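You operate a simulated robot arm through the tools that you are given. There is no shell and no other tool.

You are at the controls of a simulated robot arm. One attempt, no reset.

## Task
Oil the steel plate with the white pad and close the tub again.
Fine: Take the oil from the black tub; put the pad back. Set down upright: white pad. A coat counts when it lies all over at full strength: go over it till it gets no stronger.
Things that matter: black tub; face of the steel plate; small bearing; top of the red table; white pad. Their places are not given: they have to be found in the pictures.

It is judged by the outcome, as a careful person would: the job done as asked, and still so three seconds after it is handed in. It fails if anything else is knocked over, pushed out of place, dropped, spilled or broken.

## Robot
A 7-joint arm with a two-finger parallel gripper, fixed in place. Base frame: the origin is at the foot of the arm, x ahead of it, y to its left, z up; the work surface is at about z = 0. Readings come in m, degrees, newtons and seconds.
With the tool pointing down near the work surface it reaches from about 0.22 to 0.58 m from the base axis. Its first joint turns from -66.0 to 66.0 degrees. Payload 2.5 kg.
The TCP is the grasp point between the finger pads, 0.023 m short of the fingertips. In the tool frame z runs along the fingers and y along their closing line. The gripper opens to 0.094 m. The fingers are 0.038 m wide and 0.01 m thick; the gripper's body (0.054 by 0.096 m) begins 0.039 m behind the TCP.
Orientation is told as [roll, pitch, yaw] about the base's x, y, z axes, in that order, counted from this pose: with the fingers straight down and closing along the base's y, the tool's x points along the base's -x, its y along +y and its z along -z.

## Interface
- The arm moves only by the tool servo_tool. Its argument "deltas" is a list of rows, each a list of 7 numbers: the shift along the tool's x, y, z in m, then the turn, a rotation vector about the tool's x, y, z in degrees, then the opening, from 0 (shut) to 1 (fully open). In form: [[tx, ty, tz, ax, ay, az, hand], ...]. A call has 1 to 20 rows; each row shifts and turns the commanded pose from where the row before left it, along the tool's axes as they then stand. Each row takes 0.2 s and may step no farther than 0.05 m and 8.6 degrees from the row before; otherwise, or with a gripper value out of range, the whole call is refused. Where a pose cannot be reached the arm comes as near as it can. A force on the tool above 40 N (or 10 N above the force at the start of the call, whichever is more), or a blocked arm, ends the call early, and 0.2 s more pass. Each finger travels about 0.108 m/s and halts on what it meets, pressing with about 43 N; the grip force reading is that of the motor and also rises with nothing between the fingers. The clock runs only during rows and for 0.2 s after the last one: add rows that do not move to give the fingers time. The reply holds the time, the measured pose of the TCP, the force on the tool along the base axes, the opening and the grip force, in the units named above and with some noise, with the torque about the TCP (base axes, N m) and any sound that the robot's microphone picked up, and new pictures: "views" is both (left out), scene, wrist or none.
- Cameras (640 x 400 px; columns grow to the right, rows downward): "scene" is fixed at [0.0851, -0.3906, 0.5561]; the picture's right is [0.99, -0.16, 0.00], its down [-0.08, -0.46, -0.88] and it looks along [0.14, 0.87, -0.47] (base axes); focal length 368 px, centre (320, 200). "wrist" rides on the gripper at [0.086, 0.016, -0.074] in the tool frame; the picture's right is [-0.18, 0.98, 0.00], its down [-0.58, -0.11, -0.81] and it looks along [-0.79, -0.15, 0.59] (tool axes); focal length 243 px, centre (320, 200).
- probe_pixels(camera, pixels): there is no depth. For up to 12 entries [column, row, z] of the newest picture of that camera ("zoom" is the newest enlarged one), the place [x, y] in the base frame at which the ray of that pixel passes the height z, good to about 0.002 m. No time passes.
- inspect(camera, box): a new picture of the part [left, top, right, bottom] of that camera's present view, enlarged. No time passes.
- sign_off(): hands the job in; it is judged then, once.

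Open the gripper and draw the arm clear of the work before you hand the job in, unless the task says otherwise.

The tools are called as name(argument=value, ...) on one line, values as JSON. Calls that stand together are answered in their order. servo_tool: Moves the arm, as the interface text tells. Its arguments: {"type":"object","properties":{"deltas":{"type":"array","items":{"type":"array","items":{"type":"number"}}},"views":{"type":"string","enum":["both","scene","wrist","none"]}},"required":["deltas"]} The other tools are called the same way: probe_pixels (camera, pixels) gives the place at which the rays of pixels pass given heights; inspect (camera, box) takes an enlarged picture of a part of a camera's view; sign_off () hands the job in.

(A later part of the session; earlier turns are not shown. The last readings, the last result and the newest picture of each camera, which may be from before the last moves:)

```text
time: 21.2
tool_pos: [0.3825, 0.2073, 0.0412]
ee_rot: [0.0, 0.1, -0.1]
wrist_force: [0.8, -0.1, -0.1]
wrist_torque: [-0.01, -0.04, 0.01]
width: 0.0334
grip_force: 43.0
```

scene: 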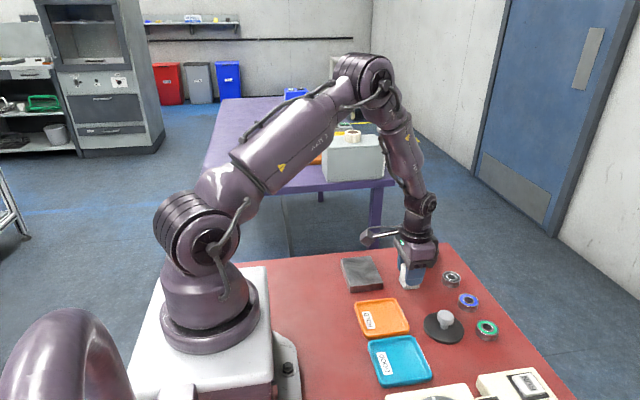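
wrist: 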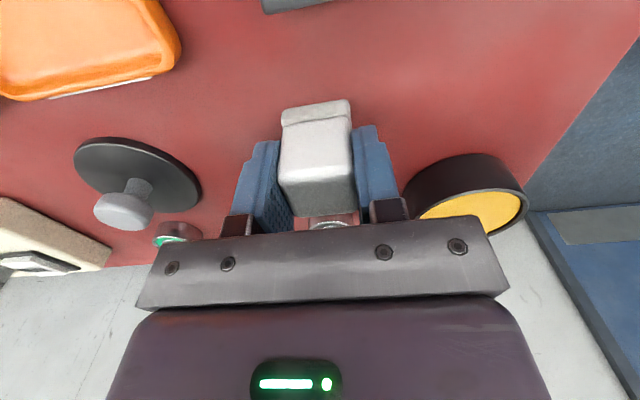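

Pad gripped (0.0334 m). I lift it straight up to z≈0.115.

servo_tool(deltas=[[0, 0, -0.004, 0, 0, 0, 0], [0, 0, -0.012, 0, 0, 0, 0], [0, 0, -0.018, 0, 0, 0, 0], [0, 0, -0.02, 0, 0, 0, 0], [0, 0, -0.02, 0, 0, 0, 0], [0, 0, 0, 0, 0, 0, 0]], views="both")

probe_pixels(camera="scene", pixels=[[424, 248.4, 0.02], [424, 248.4, 0.025], [424, 248.4, 0.029]])

inspect(camera="wrist", box=[260, 60, 500, 220])

inspect(camera="scene", box=[375, 225, 471, 295])

```text
time: 22.6
tool_pos: [0.3829, 0.2076, 0.1164]
ee_rot: [0.0, 0.0, 0.1]
wrist_force: [-0.2, 0.1, -0.7]
wrist_torque: [-0.02, 0.0, -0.01]
width: 0.0328
grip_force: 43.3
```

scene: 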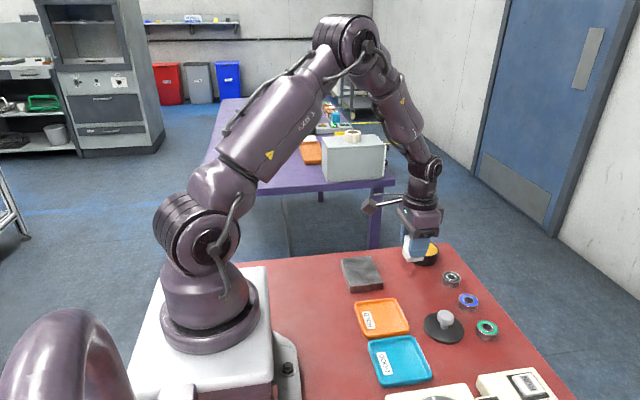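
wrist: 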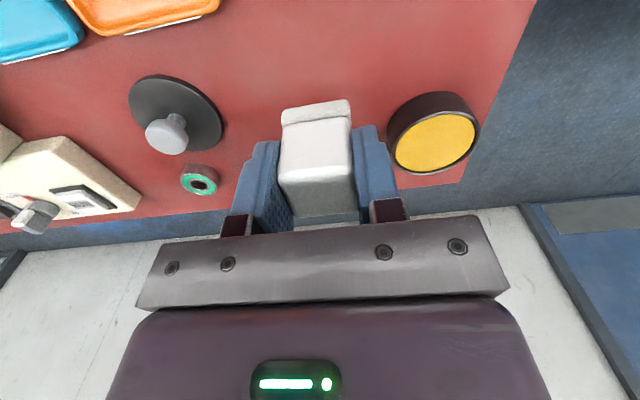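

```text
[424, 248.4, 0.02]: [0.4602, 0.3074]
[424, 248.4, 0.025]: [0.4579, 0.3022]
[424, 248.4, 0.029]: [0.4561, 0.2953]
```

```text
2.50 times, centred on (380, 140) of wrist
```

zoom: 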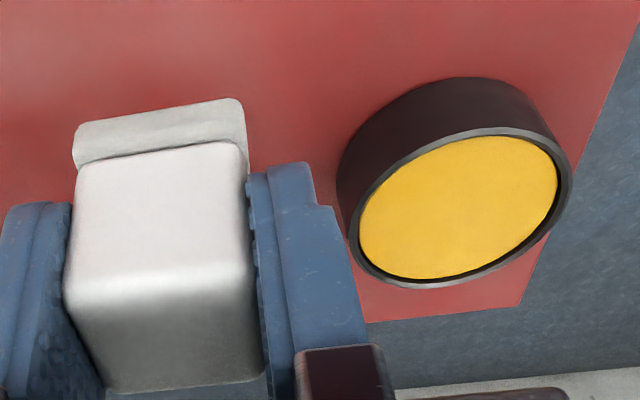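

```text
5.71 times, centred on (423, 260) of scene
```

zoom: 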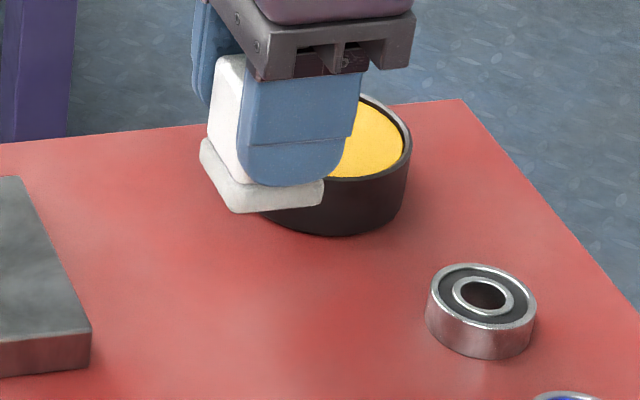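

Pad held upright; tub centre ≈(0.4555,0.2955) with oil near its rim at z≈0.029. I move the pad over the tub at this height.

servo_tool(deltas=[[-0.0117, 0.01475, 0, 0, 0, 0, 0], [-0.0117, 0.01475, 0, 0, 0, 0, 0], [-0.0117, 0.01475, 0, 0, 0, 0, 0], [-0.0117, 0.01475, 0, 0, 0, 0, 0], [-0.0117, 0.01475, 0, 0, 0, 0, 0], [-0.0117, 0.01475, 0, 0, 0, 0, 0], [0, 0, 0, 0, 0, 0, 0]], views="both")

inspect(camera="wrist", box=[220, 30, 420, 230])

inspect(camera="scene", box=[385, 215, 465, 275])

```text
time: 24.2
tool_pos: [0.4559, 0.2951, 0.1161]
ee_rot: [-0.1, 0.0, 0.0]
wrist_force: [-0.2, -0.4, -0.8]
wrist_torque: [-0.01, 0.02, 0.01]
width: 0.0333
grip_force: 43.0
```

scene: 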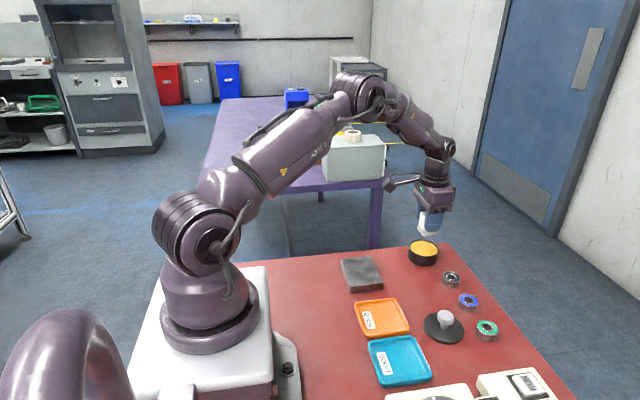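
wrist: 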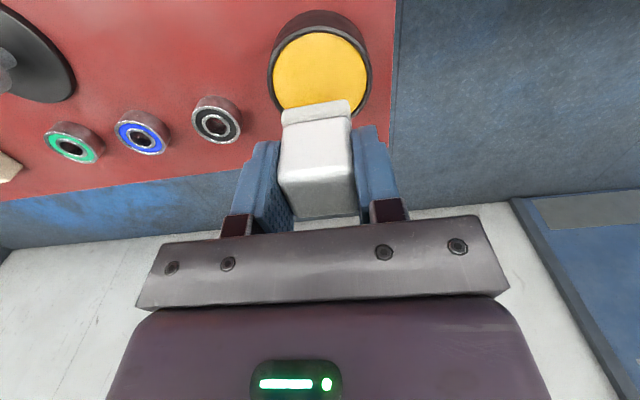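

```text
2.00 times, centred on (320, 130) of wrist
```

zoom: 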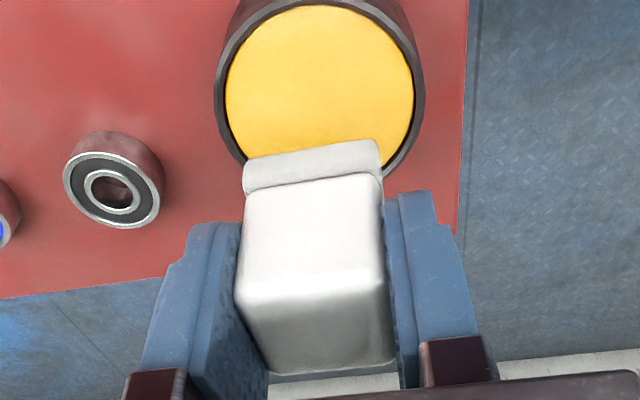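

```text
6.67 times, centred on (425, 245) of scene
```

zoom: 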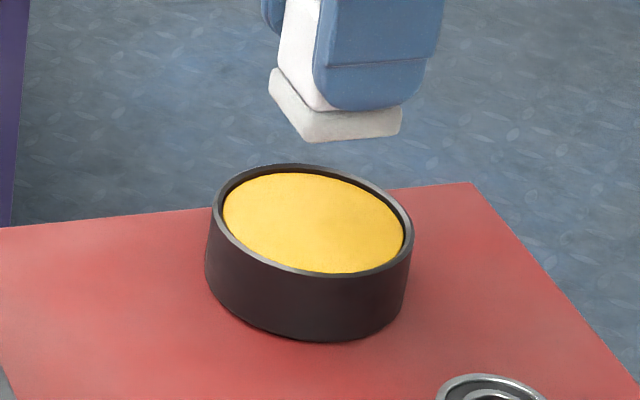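

I probe the tub centre and the pad foot's back edge in this view to align them.

probe_pixels(camera="wrist", pixels=[[320, 72.5, 0.028], [273, 90, 0.029], [373, 80, 0.029], [283, 109, 0.0755], [349, 101, 0.0755], [282, 123, 0.086], [351, 115, 0.086]])

probe_pixels(camera="scene", pixels=[[423.8, 248, 0.029], [408.6, 246, 0.029], [439, 250, 0.029], [422.6, 236.1, 0.075], [437.2, 235.2, 0.075], [417.3, 229.3, 0.075]])

```text
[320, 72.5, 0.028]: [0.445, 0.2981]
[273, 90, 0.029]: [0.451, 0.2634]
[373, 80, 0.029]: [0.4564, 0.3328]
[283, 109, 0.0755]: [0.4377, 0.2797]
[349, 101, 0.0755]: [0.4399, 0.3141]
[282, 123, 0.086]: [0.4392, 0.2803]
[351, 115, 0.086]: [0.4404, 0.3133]
```

```text
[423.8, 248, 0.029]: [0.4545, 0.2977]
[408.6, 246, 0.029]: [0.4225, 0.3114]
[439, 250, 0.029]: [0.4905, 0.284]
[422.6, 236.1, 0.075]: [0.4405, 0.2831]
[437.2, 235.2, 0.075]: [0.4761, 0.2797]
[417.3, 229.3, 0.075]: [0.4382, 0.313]
```

Pad foot centre ≈(0.457,0.297) lies over the tub centre ≈(0.455,0.2975), with clearance inside the rim. I lower to just above the oil (TCP 0.071), then creep.

servo_tool(deltas=[[0.001, 0.0005, 0.012, 0, 0, 0, 0], [0, 0, 0.014, 0, 0, 0, 0], [0, 0, 0.012, 0, 0, 0, 0], [0, 0, 0.007, 0, 0, 0, 0], [0, 0, 0, 0, 0, 0, 0]], views="both")

inspect(camera="scene", box=[385, 215, 465, 275])

inspect(camera="wrist", box=[220, 30, 420, 230])

```text
time: 25.4
tool_pos: [0.453, 0.2968, 0.0692]
ee_rot: [0.0, 0.1, 0.0]
wrist_force: [-0.3, 0.3, -0.3]
wrist_torque: [-0.02, 0.01, 0.0]
width: 0.0331
grip_force: 43.2
```

scene: 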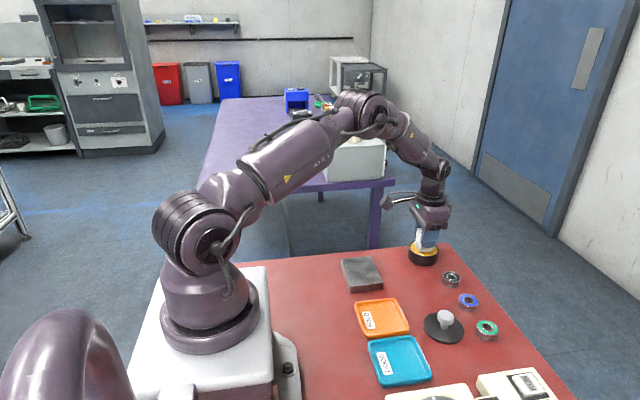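
wrist: 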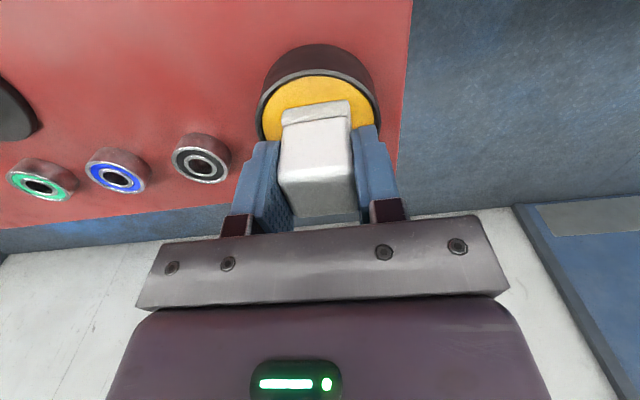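

```text
6.67 times, centred on (425, 245) of scene
```

zoom: 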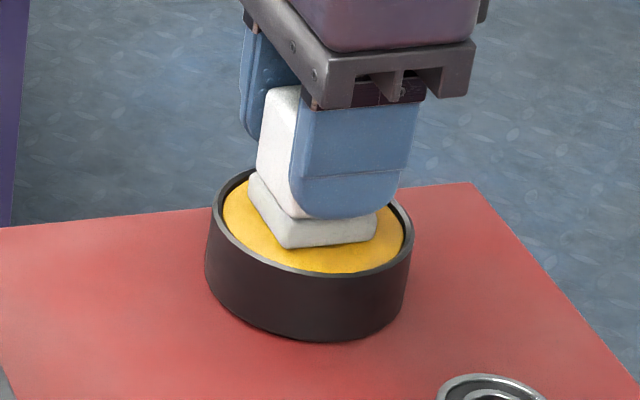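

```text
2.00 times, centred on (320, 130) of wrist
```

zoom: 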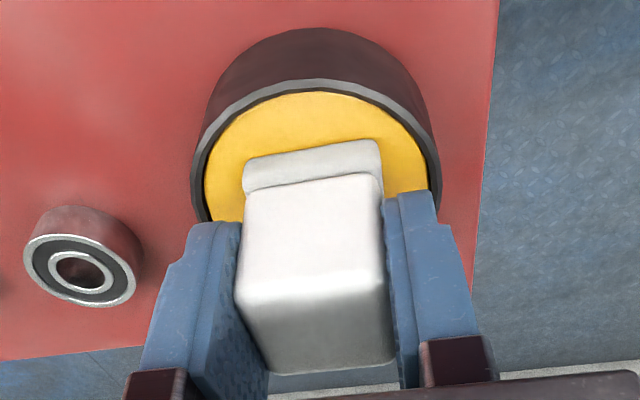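

The pad hovers just above the oil, inside the rim. I creep down 1.5 mm at a time watching the force.

servo_tool(deltas=[[0, 0, 0.0015, 0, 0, 0, 0], [0, 0, 0.0015, 0, 0, 0, 0], [0, 0, 0, 0, 0, 0, 0]], views="none")

inspect(camera="scene", box=[395, 225, 455, 270])

```text
time: 26.2
tool_pos: [0.4541, 0.2962, 0.0701]
ee_rot: [0.0, -0.2, 0.0]
wrist_force: [-6.5, -3.7, 26.2]
wrist_torque: [-0.26, 0.48, 0.03]
width: 0.033
grip_force: 42.7
```

```text
8.89 times, centred on (425, 248) of scene
```

zoom: 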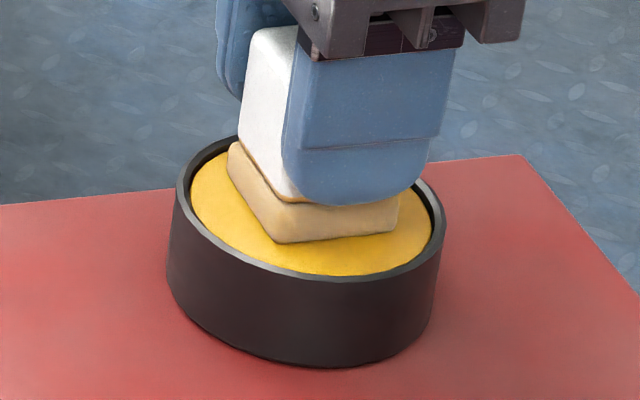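

Contact with the oil: 26 N, and the felt has turned yellowish-brown as it takes oil. I ease back ~1 mm and hold for a second to soak.

servo_tool(deltas=[[0, 0, -0.001, 0, 0, 0, 0], [0, 0, 0, 0, 0, 0, 0], [0, 0, 0, 0, 0, 0, 0], [0, 0, 0, 0, 0, 0, 0], [0, 0, 0, 0, 0, 0, 0], [0, 0, 0, 0, 0, 0, 0]], views="none")

inspect(camera="scene", box=[395, 225, 455, 270])

```text
time: 27.6
tool_pos: [0.4544, 0.2968, 0.0699]
ee_rot: [0.2, -0.2, 0.0]
wrist_force: [2.9, 4.4, 20.1]
wrist_torque: [0.16, -0.14, 0.01]
width: 0.0328
grip_force: 42.9
```

```text
8.89 times, centred on (425, 248) of scene
```

zoom: 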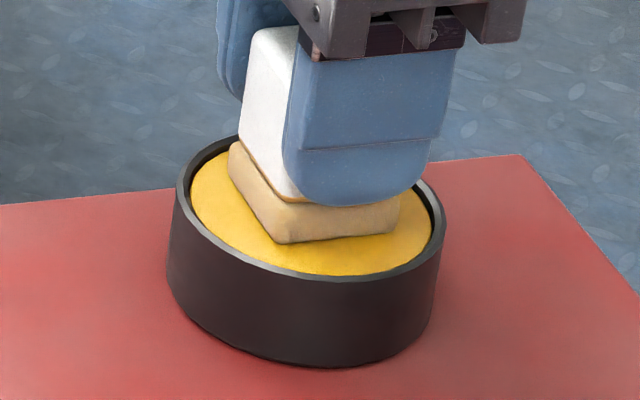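

The felt is tan and stable, so it is loaded. I lift it slowly out of the tub and wait over it for any drips.

servo_tool(deltas=[[0, 0, -0.002, 0, 0, 0, 0], [0, 0, -0.003, 0, 0, 0, 0], [0, 0, -0.004, 0, 0, 0, 0], [0, 0, -0.005, 0, 0, 0, 0], [0, 0, -0.007, 0, 0, 0, 0], [0, 0, -0.01, 0, 0, 0, 0], [0, 0, -0.01, 0, 0, 0, 0], [0, 0, 0, 0, 0, 0, 0], [0, 0, 0, 0, 0, 0, 0], [0, 0, 0, 0, 0, 0, 0], [0, 0, 0, 0, 0, 0, 0], [0, 0, 0, 0, 0, 0, 0]], views="both")

inspect(camera="scene", box=[385, 215, 465, 275])

```text
time: 30.2
tool_pos: [0.4533, 0.2951, 0.1092]
ee_rot: [0.0, 0.0, 0.0]
wrist_force: [-0.3, 0.2, -0.4]
wrist_torque: [-0.01, -0.03, -0.01]
width: 0.0329
grip_force: 42.5
```

scene: 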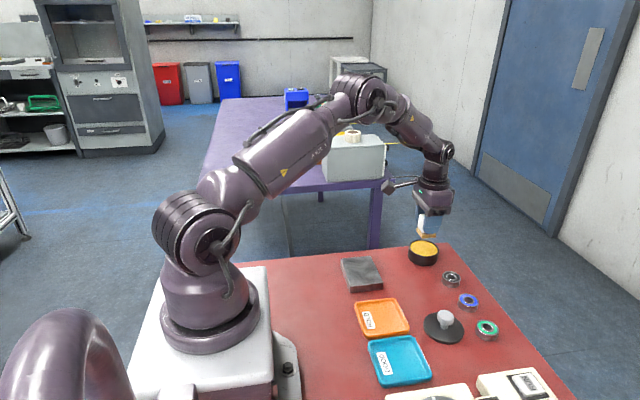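
wrist: 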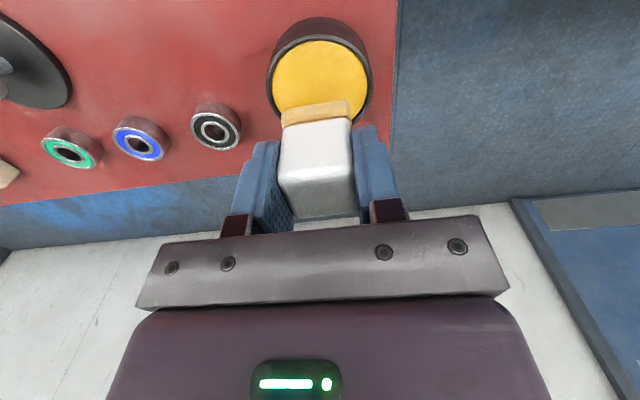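

```text
6.67 times, centred on (425, 245) of scene
```

zoom: 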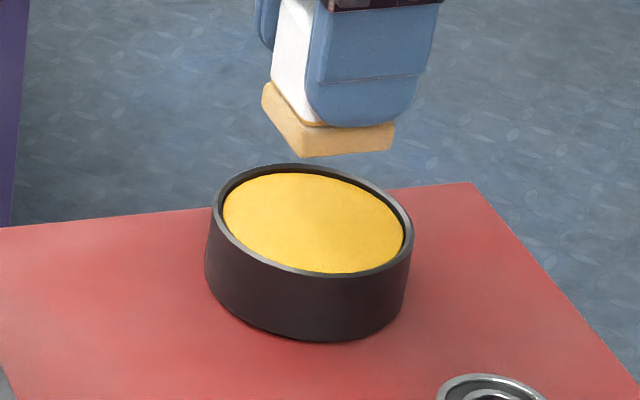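

No drips; the felt is evenly coloured. I carry the pad level over to above the plate centre ≈(0.2865,0.254).

servo_tool(deltas=[[0.012, -0.003, 0, 0, 0, 0, 0], [0.024, -0.0061, 0, 0, 0, 0, 0], [0.024, -0.0061, 0, 0, 0, 0, 0], [0.024, -0.0061, 0, 0, 0, 0, 0], [0.024, -0.0061, 0, 0, 0, 0, 0], [0.024, -0.0061, 0, 0, 0, 0, 0], [0.024, -0.006, 0, 0, 0, 0, 0], [0.012, -0.003, 0, 0, 0, 0, 0], [0, 0, 0, 0, 0, 0, 0]], views="both")

inspect(camera="scene", box=[325, 235, 421, 305])

inspect(camera="wrist", box=[220, 0, 460, 160])

```text
time: 32.2
tool_pos: [0.2842, 0.2545, 0.1096]
ee_rot: [0.0, 0.0, 0.0]
wrist_force: [0.9, 1.0, -0.1]
wrist_torque: [0.0, 0.0, 0.0]
width: 0.0329
grip_force: 42.7
```

scene: 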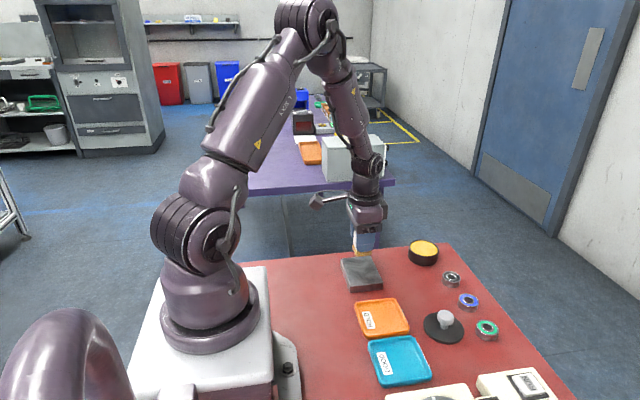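
wrist: 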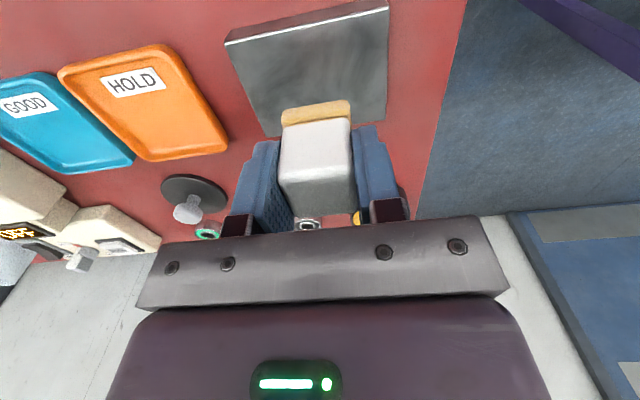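

```text
5.71 times, centred on (373, 270) of scene
```

zoom: 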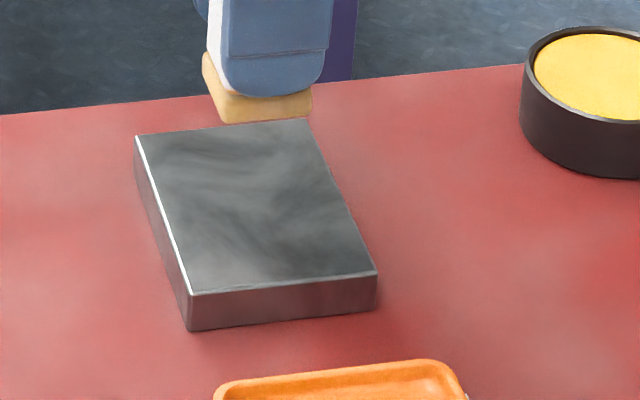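

```text
2.50 times, centred on (340, 80) of wrist
```

zoom: 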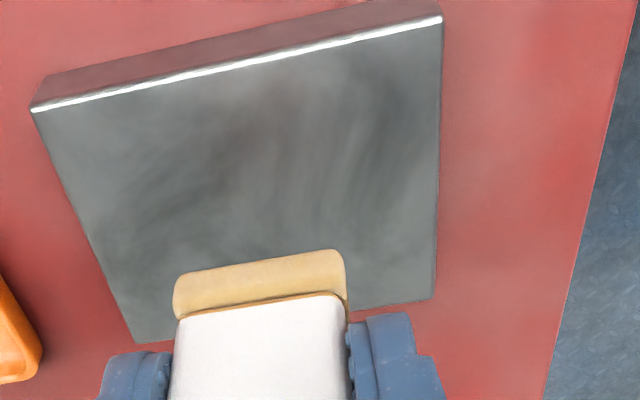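

I measure the plate's top corners and height from both zoom views.

probe_pixels(camera="zoom", pixels=[[31, 108, 0.015], [442, 18, 0.015], [434, 300, 0.015], [137, 344, 0.015], [31, 108, 0.018], [442, 18, 0.018], [434, 300, 0.018], [137, 344, 0.018]])

probe_pixels(camera="scene", pixels=[[341.7, 258.6, 0.015], [361.3, 255.6, 0.015], [373.7, 282.6, 0.015], [341, 286.5, 0.015], [341.7, 258.6, 0.018], [361.3, 255.6, 0.018], [373.7, 282.6, 0.018], [341, 286.5, 0.018], [340.97, 292.8, 0.0], [373.4, 289.3, 0.0]])

```text
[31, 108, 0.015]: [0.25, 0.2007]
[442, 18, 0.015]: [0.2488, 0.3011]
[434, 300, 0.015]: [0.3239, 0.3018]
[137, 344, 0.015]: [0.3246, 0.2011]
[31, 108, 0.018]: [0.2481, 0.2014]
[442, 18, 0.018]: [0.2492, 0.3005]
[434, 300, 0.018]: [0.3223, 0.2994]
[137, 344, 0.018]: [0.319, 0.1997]
```

```text
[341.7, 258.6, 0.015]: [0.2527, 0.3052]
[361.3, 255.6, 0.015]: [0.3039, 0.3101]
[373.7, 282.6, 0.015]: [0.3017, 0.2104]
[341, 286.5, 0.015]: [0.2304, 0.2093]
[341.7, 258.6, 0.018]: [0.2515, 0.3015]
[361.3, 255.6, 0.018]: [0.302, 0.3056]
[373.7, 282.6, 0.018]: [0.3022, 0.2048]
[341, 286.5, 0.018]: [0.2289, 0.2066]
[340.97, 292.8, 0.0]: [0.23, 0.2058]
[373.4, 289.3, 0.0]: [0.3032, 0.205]
```

Plate: x 0.249–0.324, y 0.201–0.303, top ≈0.017. I descend here over the plate's centre, creeping for contact near TCP z 0.058.

servo_tool(deltas=[[0, 0, 0.015, 0, 0, 0, 0], [0, 0, 0.015, 0, 0, 0, 0], [0, 0, 0.012, 0, 0, 0, 0], [0, 0, 0.006, 0, 0, 0, 0], [0, 0, 0.001, 0, 0, 0, 0], [0, 0, 0, 0, 0, 0, 0]], views="none")

```text
time: 33.6
tool_pos: [0.2851, 0.2545, 0.0619]
ee_rot: [0.0, 0.0, 0.0]
wrist_force: [-2.7, -2.1, 10.4]
wrist_torque: [-0.1, 0.09, 0.03]
width: 0.0331
grip_force: 43.4
```

Contact at TCP z≈0.062 with ~10 N. I wipe a first stroke toward −y along the middle lane and look at the coat it leaves.

servo_tool(deltas=[[0, -0.008, 0, 0, 0, 0, 0], [0, -0.01, 0, 0, 0, 0, 0], [0, -0.01, 0, 0, 0, 0, 0], [0, -0.01, 0, 0, 0, 0, 0], [0, 0, 0, 0, 0, 0, 0]], views="both")

inspect(camera="scene", box=[325, 235, 405, 305])

inspect(camera="wrist", box=[220, 0, 460, 160])

```text
time: 34.8
tool_pos: [0.2837, 0.2159, 0.061]
ee_rot: [-0.1, 0.0, 0.1]
wrist_force: [0.3, 1.6, 4.0]
wrist_torque: [-0.01, -0.05, 0.01]
width: 0.0328
grip_force: 42.8
```

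scene: 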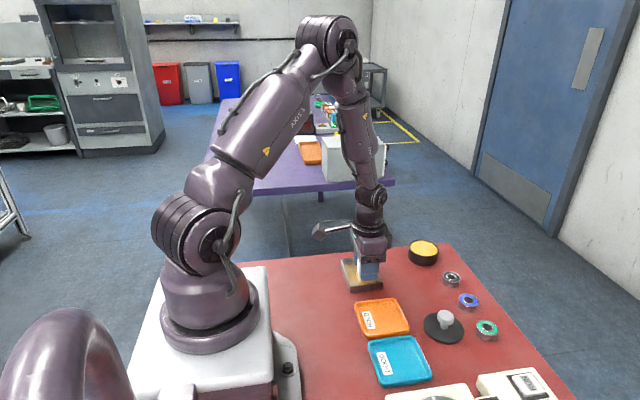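
wrist: 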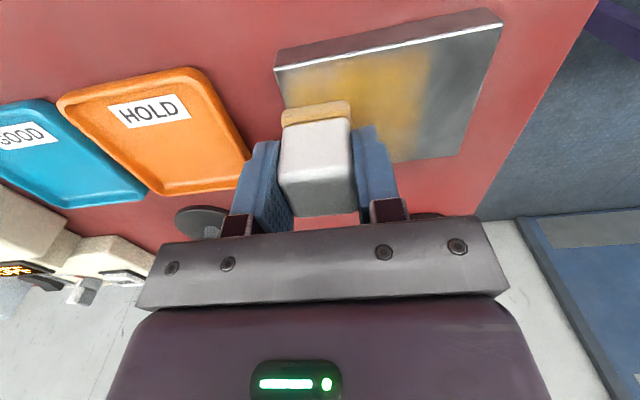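

```text
5.71 times, centred on (365, 270) of scene
```

zoom: 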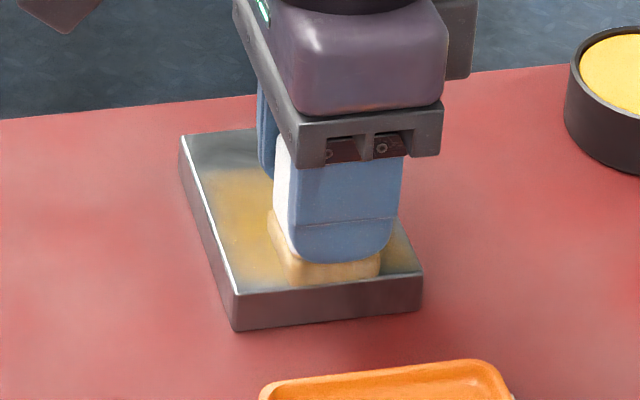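

```text
2.50 times, centred on (340, 80) of wrist
```

zoom: 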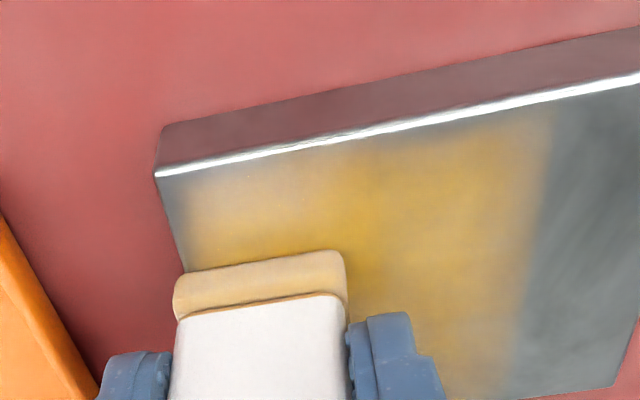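

The pad leaves a yellow coat, stronger where it dwelt. I continue the serpentine: left lane up (+y), middle lane back, with a touch more pressure.

servo_tool(deltas=[[0.012, 0, 0.0005, 0, 0, 0, 0], [0.012, 0, 0, 0, 0, 0, 0], [0, 0.0122, 0, 0, 0, 0, 0], [0, 0.0122, 0, 0, 0, 0, 0], [0, 0.0122, 0, 0, 0, 0, 0], [0, 0.0122, 0, 0, 0, 0, 0], [0, 0.0122, 0, 0, 0, 0, 0], [0, 0.0122, 0, 0, 0, 0, 0], [-0.012, 0, 0, 0, 0, 0, 0], [-0.012, 0, 0, 0, 0, 0, 0], [-0.012, 0, 0, 0, 0, 0, 0], [-0.012, 0, 0, 0, 0, 0, 0], [0, -0.0122, 0, 0, 0, 0, 0], [0, -0.0122, 0, 0, 0, 0, 0], [0, -0.0122, 0, 0, 0, 0, 0], [0, -0.0122, 0, 0, 0, 0, 0], [0, -0.0122, 0, 0, 0, 0, 0], [0, -0.0122, 0, 0, 0, 0, 0], [0, 0, 0, 0, 0, 0, 0]], views="both")

inspect(camera="scene", box=[325, 235, 405, 305])

inspect(camera="wrist", box=[220, 0, 460, 160])

```text
time: 38.8
tool_pos: [0.3097, 0.2157, 0.0592]
ee_rot: [0.0, 0.0, 0.0]
wrist_force: [0.9, 4.2, 10.9]
wrist_torque: [0.12, 0.05, 0.02]
width: 0.0331
grip_force: 43.2
```

scene: 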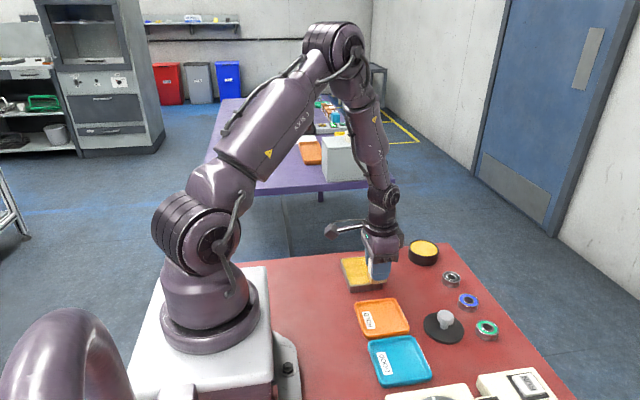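
wrist: 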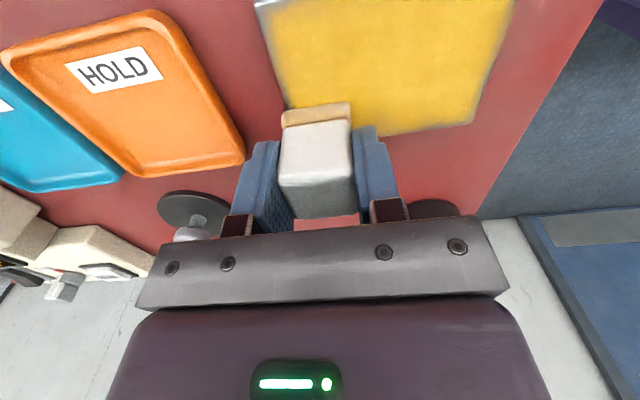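

```text
5.71 times, centred on (365, 270) of scene
```

zoom: 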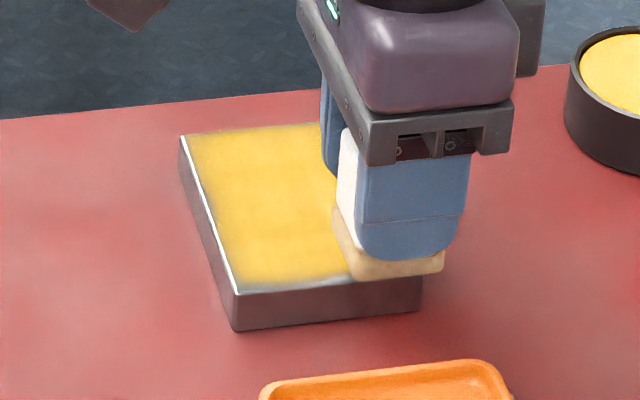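

```text
2.50 times, centred on (340, 80) of wrist
```

zoom: 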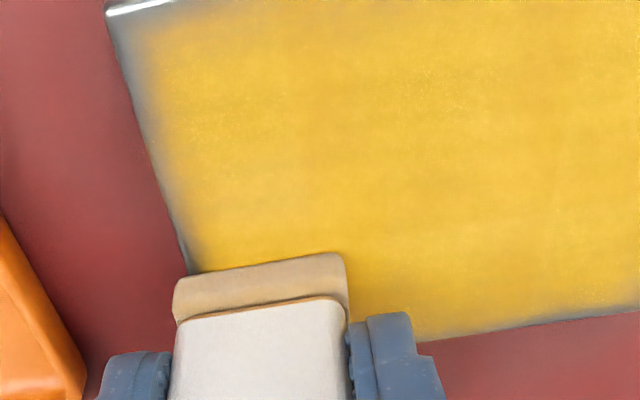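

The face is mostly well coated, with weaker strips along the −y front edge and −x left edge. I run the pad along the front edge and up the left edge with a little more overhang.

servo_tool(deltas=[[0, -0.006, 0, 0, 0, 0, 0], [0.0108, 0, 0, 0, 0, 0, 0], [0.0108, 0, 0, 0, 0, 0, 0], [0.0108, 0, 0, 0, 0, 0, 0], [0.0108, 0, 0, 0, 0, 0, 0], [0.0108, 0, 0, 0, 0, 0, 0], [0, 0.0124, 0, 0, 0, 0, 0], [0, 0.0124, 0, 0, 0, 0, 0], [0, 0.0124, 0, 0, 0, 0, 0], [0, 0.0124, 0, 0, 0, 0, 0], [0, 0.0124, 0, 0, 0, 0, 0], [0, 0.0124, 0, 0, 0, 0, 0], [0, 0.0124, 0, 0, 0, 0, 0], [-0.0108, 0, 0, 0, 0, 0, 0], [-0.0108, 0, 0, 0, 0, 0, 0], [-0.0108, 0, 0, 0, 0, 0, 0], [-0.0108, 0, 0, 0, 0, 0, 0], [-0.0108, 0, 0, 0, 0, 0, 0], [0, 0, 0, 0, 0, 0, 0]], views="both")

inspect(camera="scene", box=[325, 235, 405, 305])

inspect(camera="wrist", box=[180, 0, 420, 160])

```text
time: 42.8
tool_pos: [0.308, 0.2963, 0.0599]
ee_rot: [0.0, 0.0, 0.0]
wrist_force: [0.2, 0.1, 0.0]
wrist_torque: [0.02, -0.02, 0.01]
width: 0.0331
grip_force: 42.7
```

scene: 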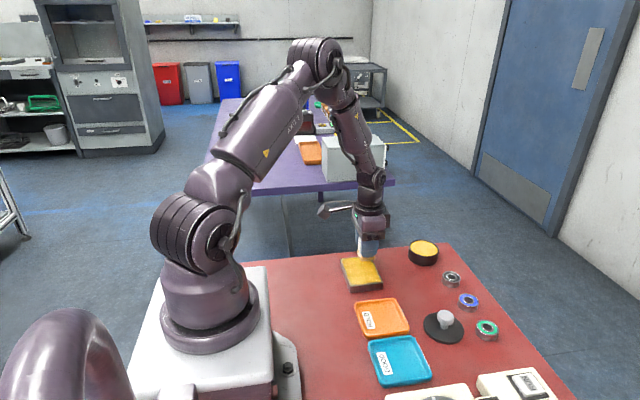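
wrist: 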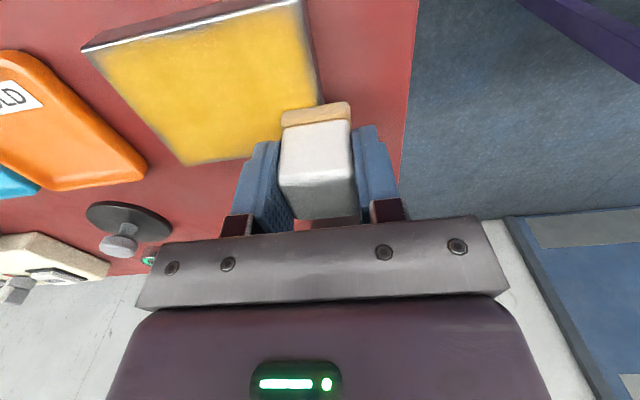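

```text
5.71 times, centred on (365, 270) of scene
```

zoom: 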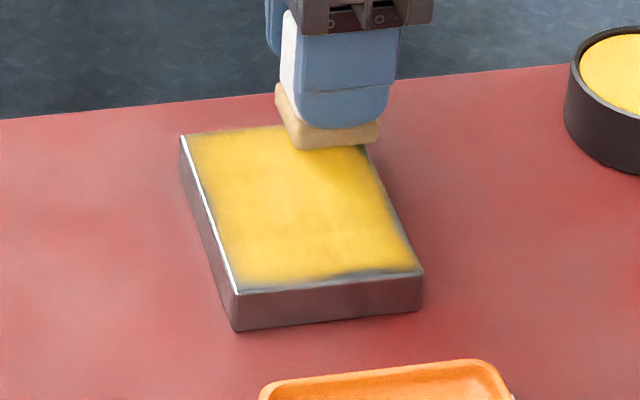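

```text
2.50 times, centred on (300, 80) of wrist
```

zoom: 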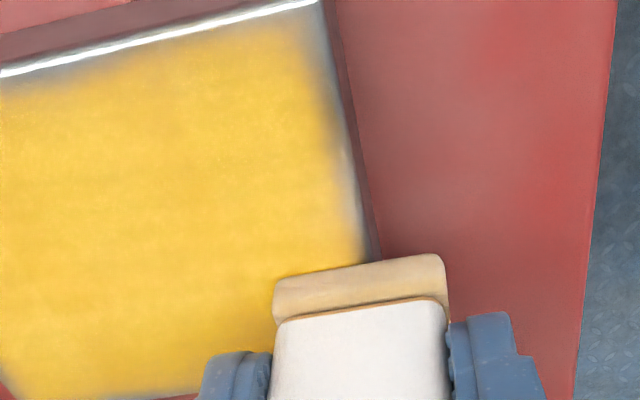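

Force reads 0 here, so this perimeter pass had hardly any pressure, and the rim strips stay weak. I press down 1 mm and check the force before going on.

servo_tool(deltas=[[0, 0, 0.001, 0, 0, 0, 0], [0, 0, 0, 0, 0, 0, 0]], views="none")

```text
time: 43.4
tool_pos: [0.3085, 0.2967, 0.0595]
ee_rot: [-0.1, 0.0, 0.1]
wrist_force: [-3.1, -2.6, 12.7]
wrist_torque: [-0.2, 0.13, -0.03]
width: 0.0328
grip_force: 42.6
```

12.7 N now. I repeat the perimeter with this pressure: down the right edge, along the front edge, up the left edge.

servo_tool(deltas=[[0, -0.0124, 0, 0, 0, 0, 0], [0, -0.0124, 0, 0, 0, 0, 0], [0, -0.0124, 0, 0, 0, 0, 0], [0, -0.0124, 0, 0, 0, 0, 0], [0, -0.0124, 0, 0, 0, 0, 0], [0, -0.0124, 0, 0, 0, 0, 0], [0, -0.0124, 0, 0, 0, 0, 0], [0.0, 0, 0, 0, 0, 0, 0]], views="both")

inspect(camera="scene", box=[325, 235, 405, 305])

```text
time: 45.2
tool_pos: [0.309, 0.21, 0.0607]
ee_rot: [0.1, 0.0, 0.0]
wrist_force: [2.4, 8.9, 25.4]
wrist_torque: [0.35, -0.01, 0.02]
width: 0.0331
grip_force: 42.8
```

scene: 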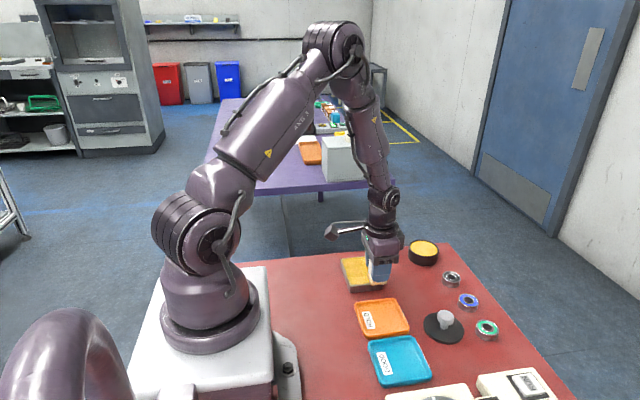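
wrist: 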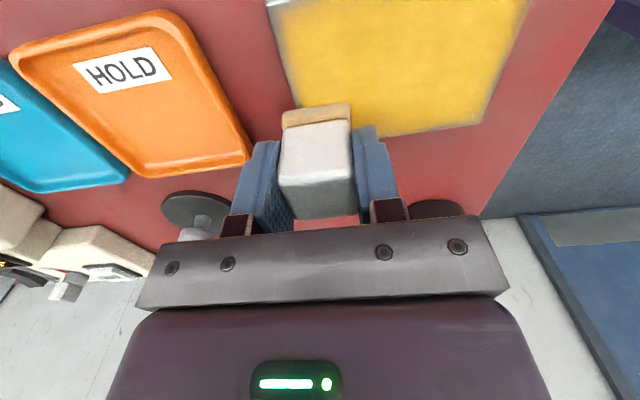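

```text
5.71 times, centred on (365, 270) of scene
```

zoom: 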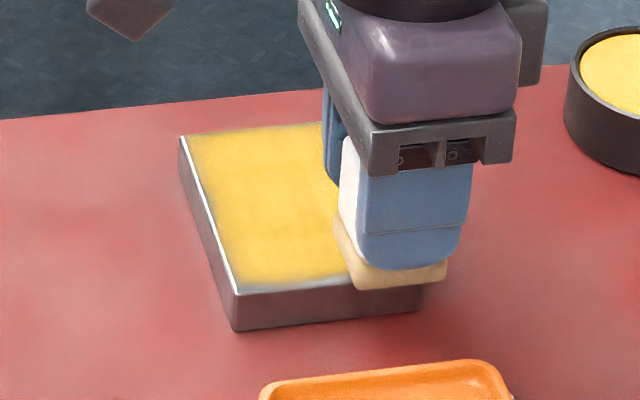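

Force is 25 N at this end, so the face is effectively ~1 mm higher at low y; I ease up 1.2 mm and sweep the front edge toward −x.

servo_tool(deltas=[[0, 0, -0.0012, 0, 0, 0, 0], [0.0108, 0, 0, 0, 0, 0, 0], [0.0108, 0, 0, 0, 0, 0, 0], [0.0108, 0, 0, 0, 0, 0, 0], [0.0108, 0, 0, 0, 0, 0, 0], [0.0108, 0, 0, 0, 0, 0, 0], [0, 0, 0, 0, 0, 0, 0]], views="both")

inspect(camera="scene", box=[325, 235, 405, 305])

inspect(camera="wrist", box=[220, 0, 540, 180])

```text
time: 46.8
tool_pos: [0.2553, 0.2094, 0.0606]
ee_rot: [0.0, 0.1, 0.0]
wrist_force: [0.7, -0.1, 0.4]
wrist_torque: [0.0, 0.02, -0.03]
width: 0.0331
grip_force: 43.6
```

scene: 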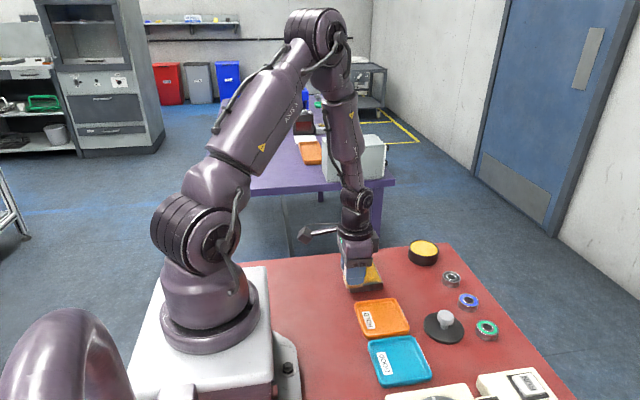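
wrist: 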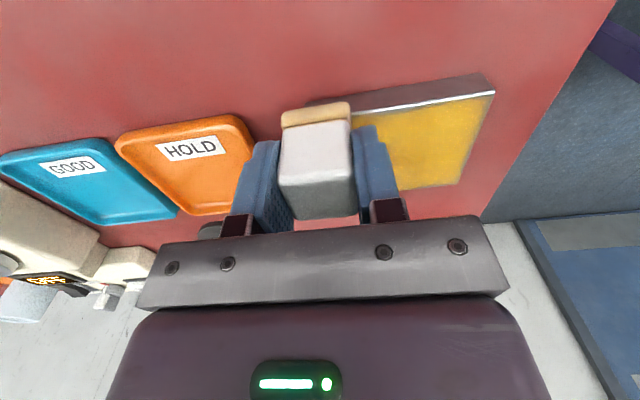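

```text
5.71 times, centred on (365, 270) of scene
```

zoom: 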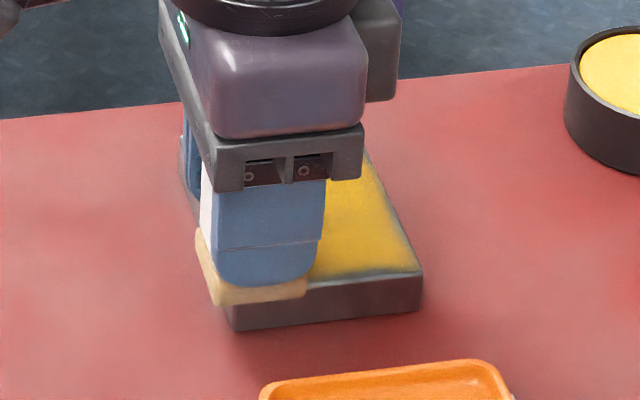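

```text
2.00 times, centred on (380, 90) of wrist
```

zoom: 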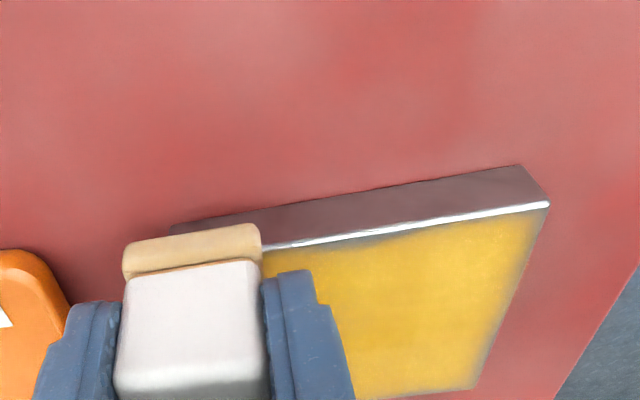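

Force is back to 0 at this corner. The felt looks paler, so I lift off, view the plate unobstructed, and go back for more oil.

servo_tool(deltas=[[0, 0, -0.01, 0, 0, 0, 0], [0, 0, -0.02, 0, 0, 0, 0], [0, 0, -0.0193, 0, 0, 0, 0], [-0.025, 0.011, 0, 0, 0, 0, 0], [-0.03, 0.0132, 0, 0, 0, 0, 0], [-0.03, 0.0132, 0, 0, 0, 0, 0], [-0.03, 0.0132, 0, 0, 0, 0, 0], [-0.03, 0.0132, 0, 0, 0, 0, 0], [-0.03, 0.0132, 0, 0, 0, 0, 0], [-0.0245, 0.0105, 0, 0, 0, 0, 0], [0, 0, 0, 0, 0, 0, 0]], views="both")

inspect(camera="scene", box=[330, 245, 394, 305])

inspect(camera="wrist", box=[220, 0, 420, 180])

```text
time: 49.2
tool_pos: [0.4558, 0.2962, 0.1099]
ee_rot: [0.0, 0.1, 0.1]
wrist_force: [-0.3, -0.6, -0.7]
wrist_torque: [-0.01, 0.03, 0.0]
width: 0.0329
grip_force: 43.0
```

scene: 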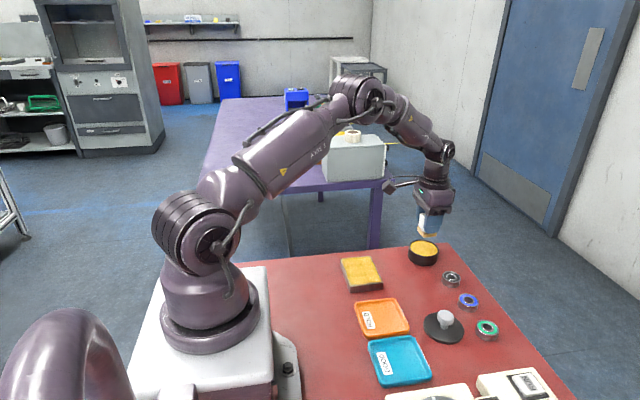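
wrist: 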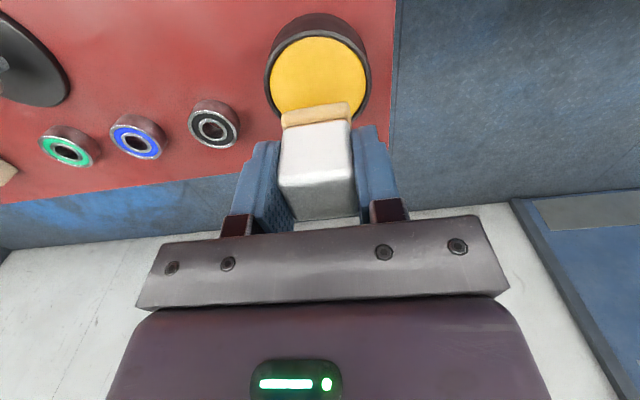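

```text
6.67 times, centred on (362, 275) of scene
```

zoom: 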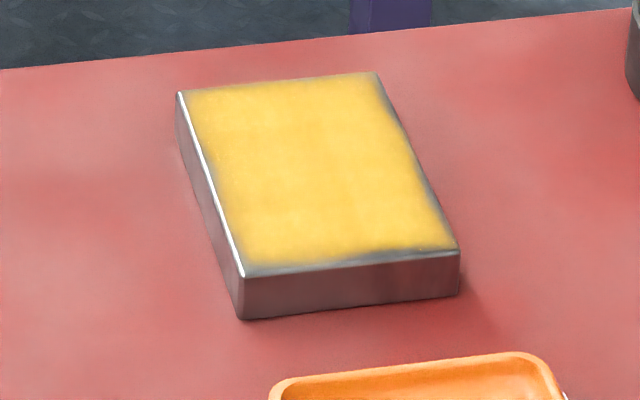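

```text
2.22 times, centred on (320, 90) of wrist
```

zoom: 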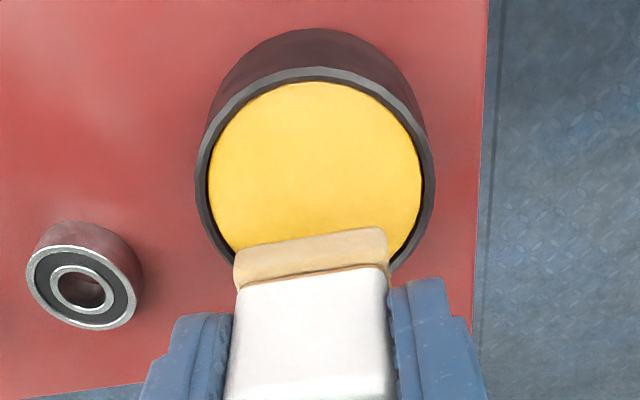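

Coat is even in the middle with faded margins a few mm wide along all edges; the felt is paler now. I dip again: down to about 15 N contact, hold, and lift slowly.

servo_tool(deltas=[[0, 0, 0.012, 0, 0, 0, 0], [0, 0, 0.012, 0, 0, 0, 0], [0, 0, 0.01, 0, 0, 0, 0], [0, 0, 0.005, 0, 0, 0, 0], [0, 0, 0.001, 0, 0, 0, 0], [0, 0, 0.0005, 0, 0, 0, 0], [0, 0, 0, 0, 0, 0, 0], [0, 0, 0, 0, 0, 0, 0], [0, 0, 0, 0, 0, 0, 0], [0, 0, 0, 0, 0, 0, 0]], views="none")

inspect(camera="scene", box=[395, 225, 455, 270])

```text
time: 51.4
tool_pos: [0.4549, 0.2979, 0.0685]
ee_rot: [0.0, 0.1, 0.0]
wrist_force: [-0.4, -0.7, -0.3]
wrist_torque: [-0.03, -0.04, 0.02]
width: 0.0331
grip_force: 42.8
```

```text
8.89 times, centred on (425, 248) of scene
```

zoom: 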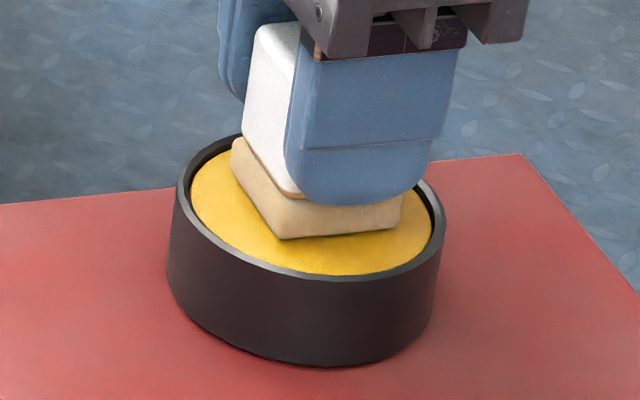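

Not touching yet (0 N). Two more 1 mm steps, then hold.

servo_tool(deltas=[[0, 0, 0.001, 0, 0, 0, 0], [0, 0, 0.0005, 0, 0, 0, 0], [0, 0, 0, 0, 0, 0, 0], [0, 0, 0, 0, 0, 0, 0], [0, 0, 0, 0, 0, 0, 0], [0, 0, 0, 0, 0, 0, 0]], views="none")

inspect(camera="scene", box=[395, 225, 455, 270])

```text
time: 52.8
tool_pos: [0.4552, 0.2968, 0.0683]
ee_rot: [0.0, 0.0, 0.0]
wrist_force: [-1.2, -0.6, 7.1]
wrist_torque: [-0.02, 0.06, 0.01]
width: 0.033
grip_force: 43.3
```

```text
8.89 times, centred on (425, 248) of scene
```

zoom: 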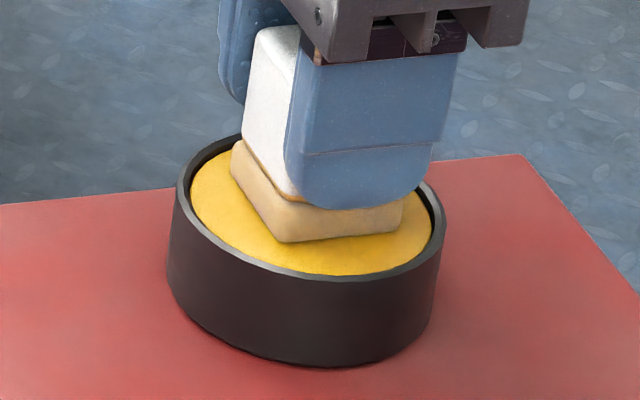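

7 N contact; I press 1 mm more and hold longer so the felt fully re-soaks.

servo_tool(deltas=[[0, 0, 0.001, 0, 0, 0, 0], [0, 0, 0, 0, 0, 0, 0], [0, 0, 0, 0, 0, 0, 0], [0, 0, 0, 0, 0, 0, 0], [0, 0, 0, 0, 0, 0, 0], [0, 0, 0, 0, 0, 0, 0], [0, 0, 0, 0, 0, 0, 0]], views="none")

inspect(camera="scene", box=[395, 225, 455, 270])

```text
time: 54.4
tool_pos: [0.4558, 0.2957, 0.0685]
ee_rot: [0.2, -0.2, 0.1]
wrist_force: [0.8, -1.2, 23.0]
wrist_torque: [-0.15, -0.03, 0.0]
width: 0.0327
grip_force: 43.1
```

```text
8.89 times, centred on (425, 248) of scene
```

zoom: 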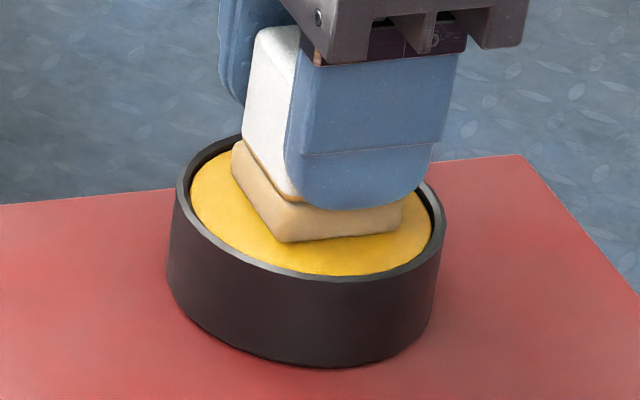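

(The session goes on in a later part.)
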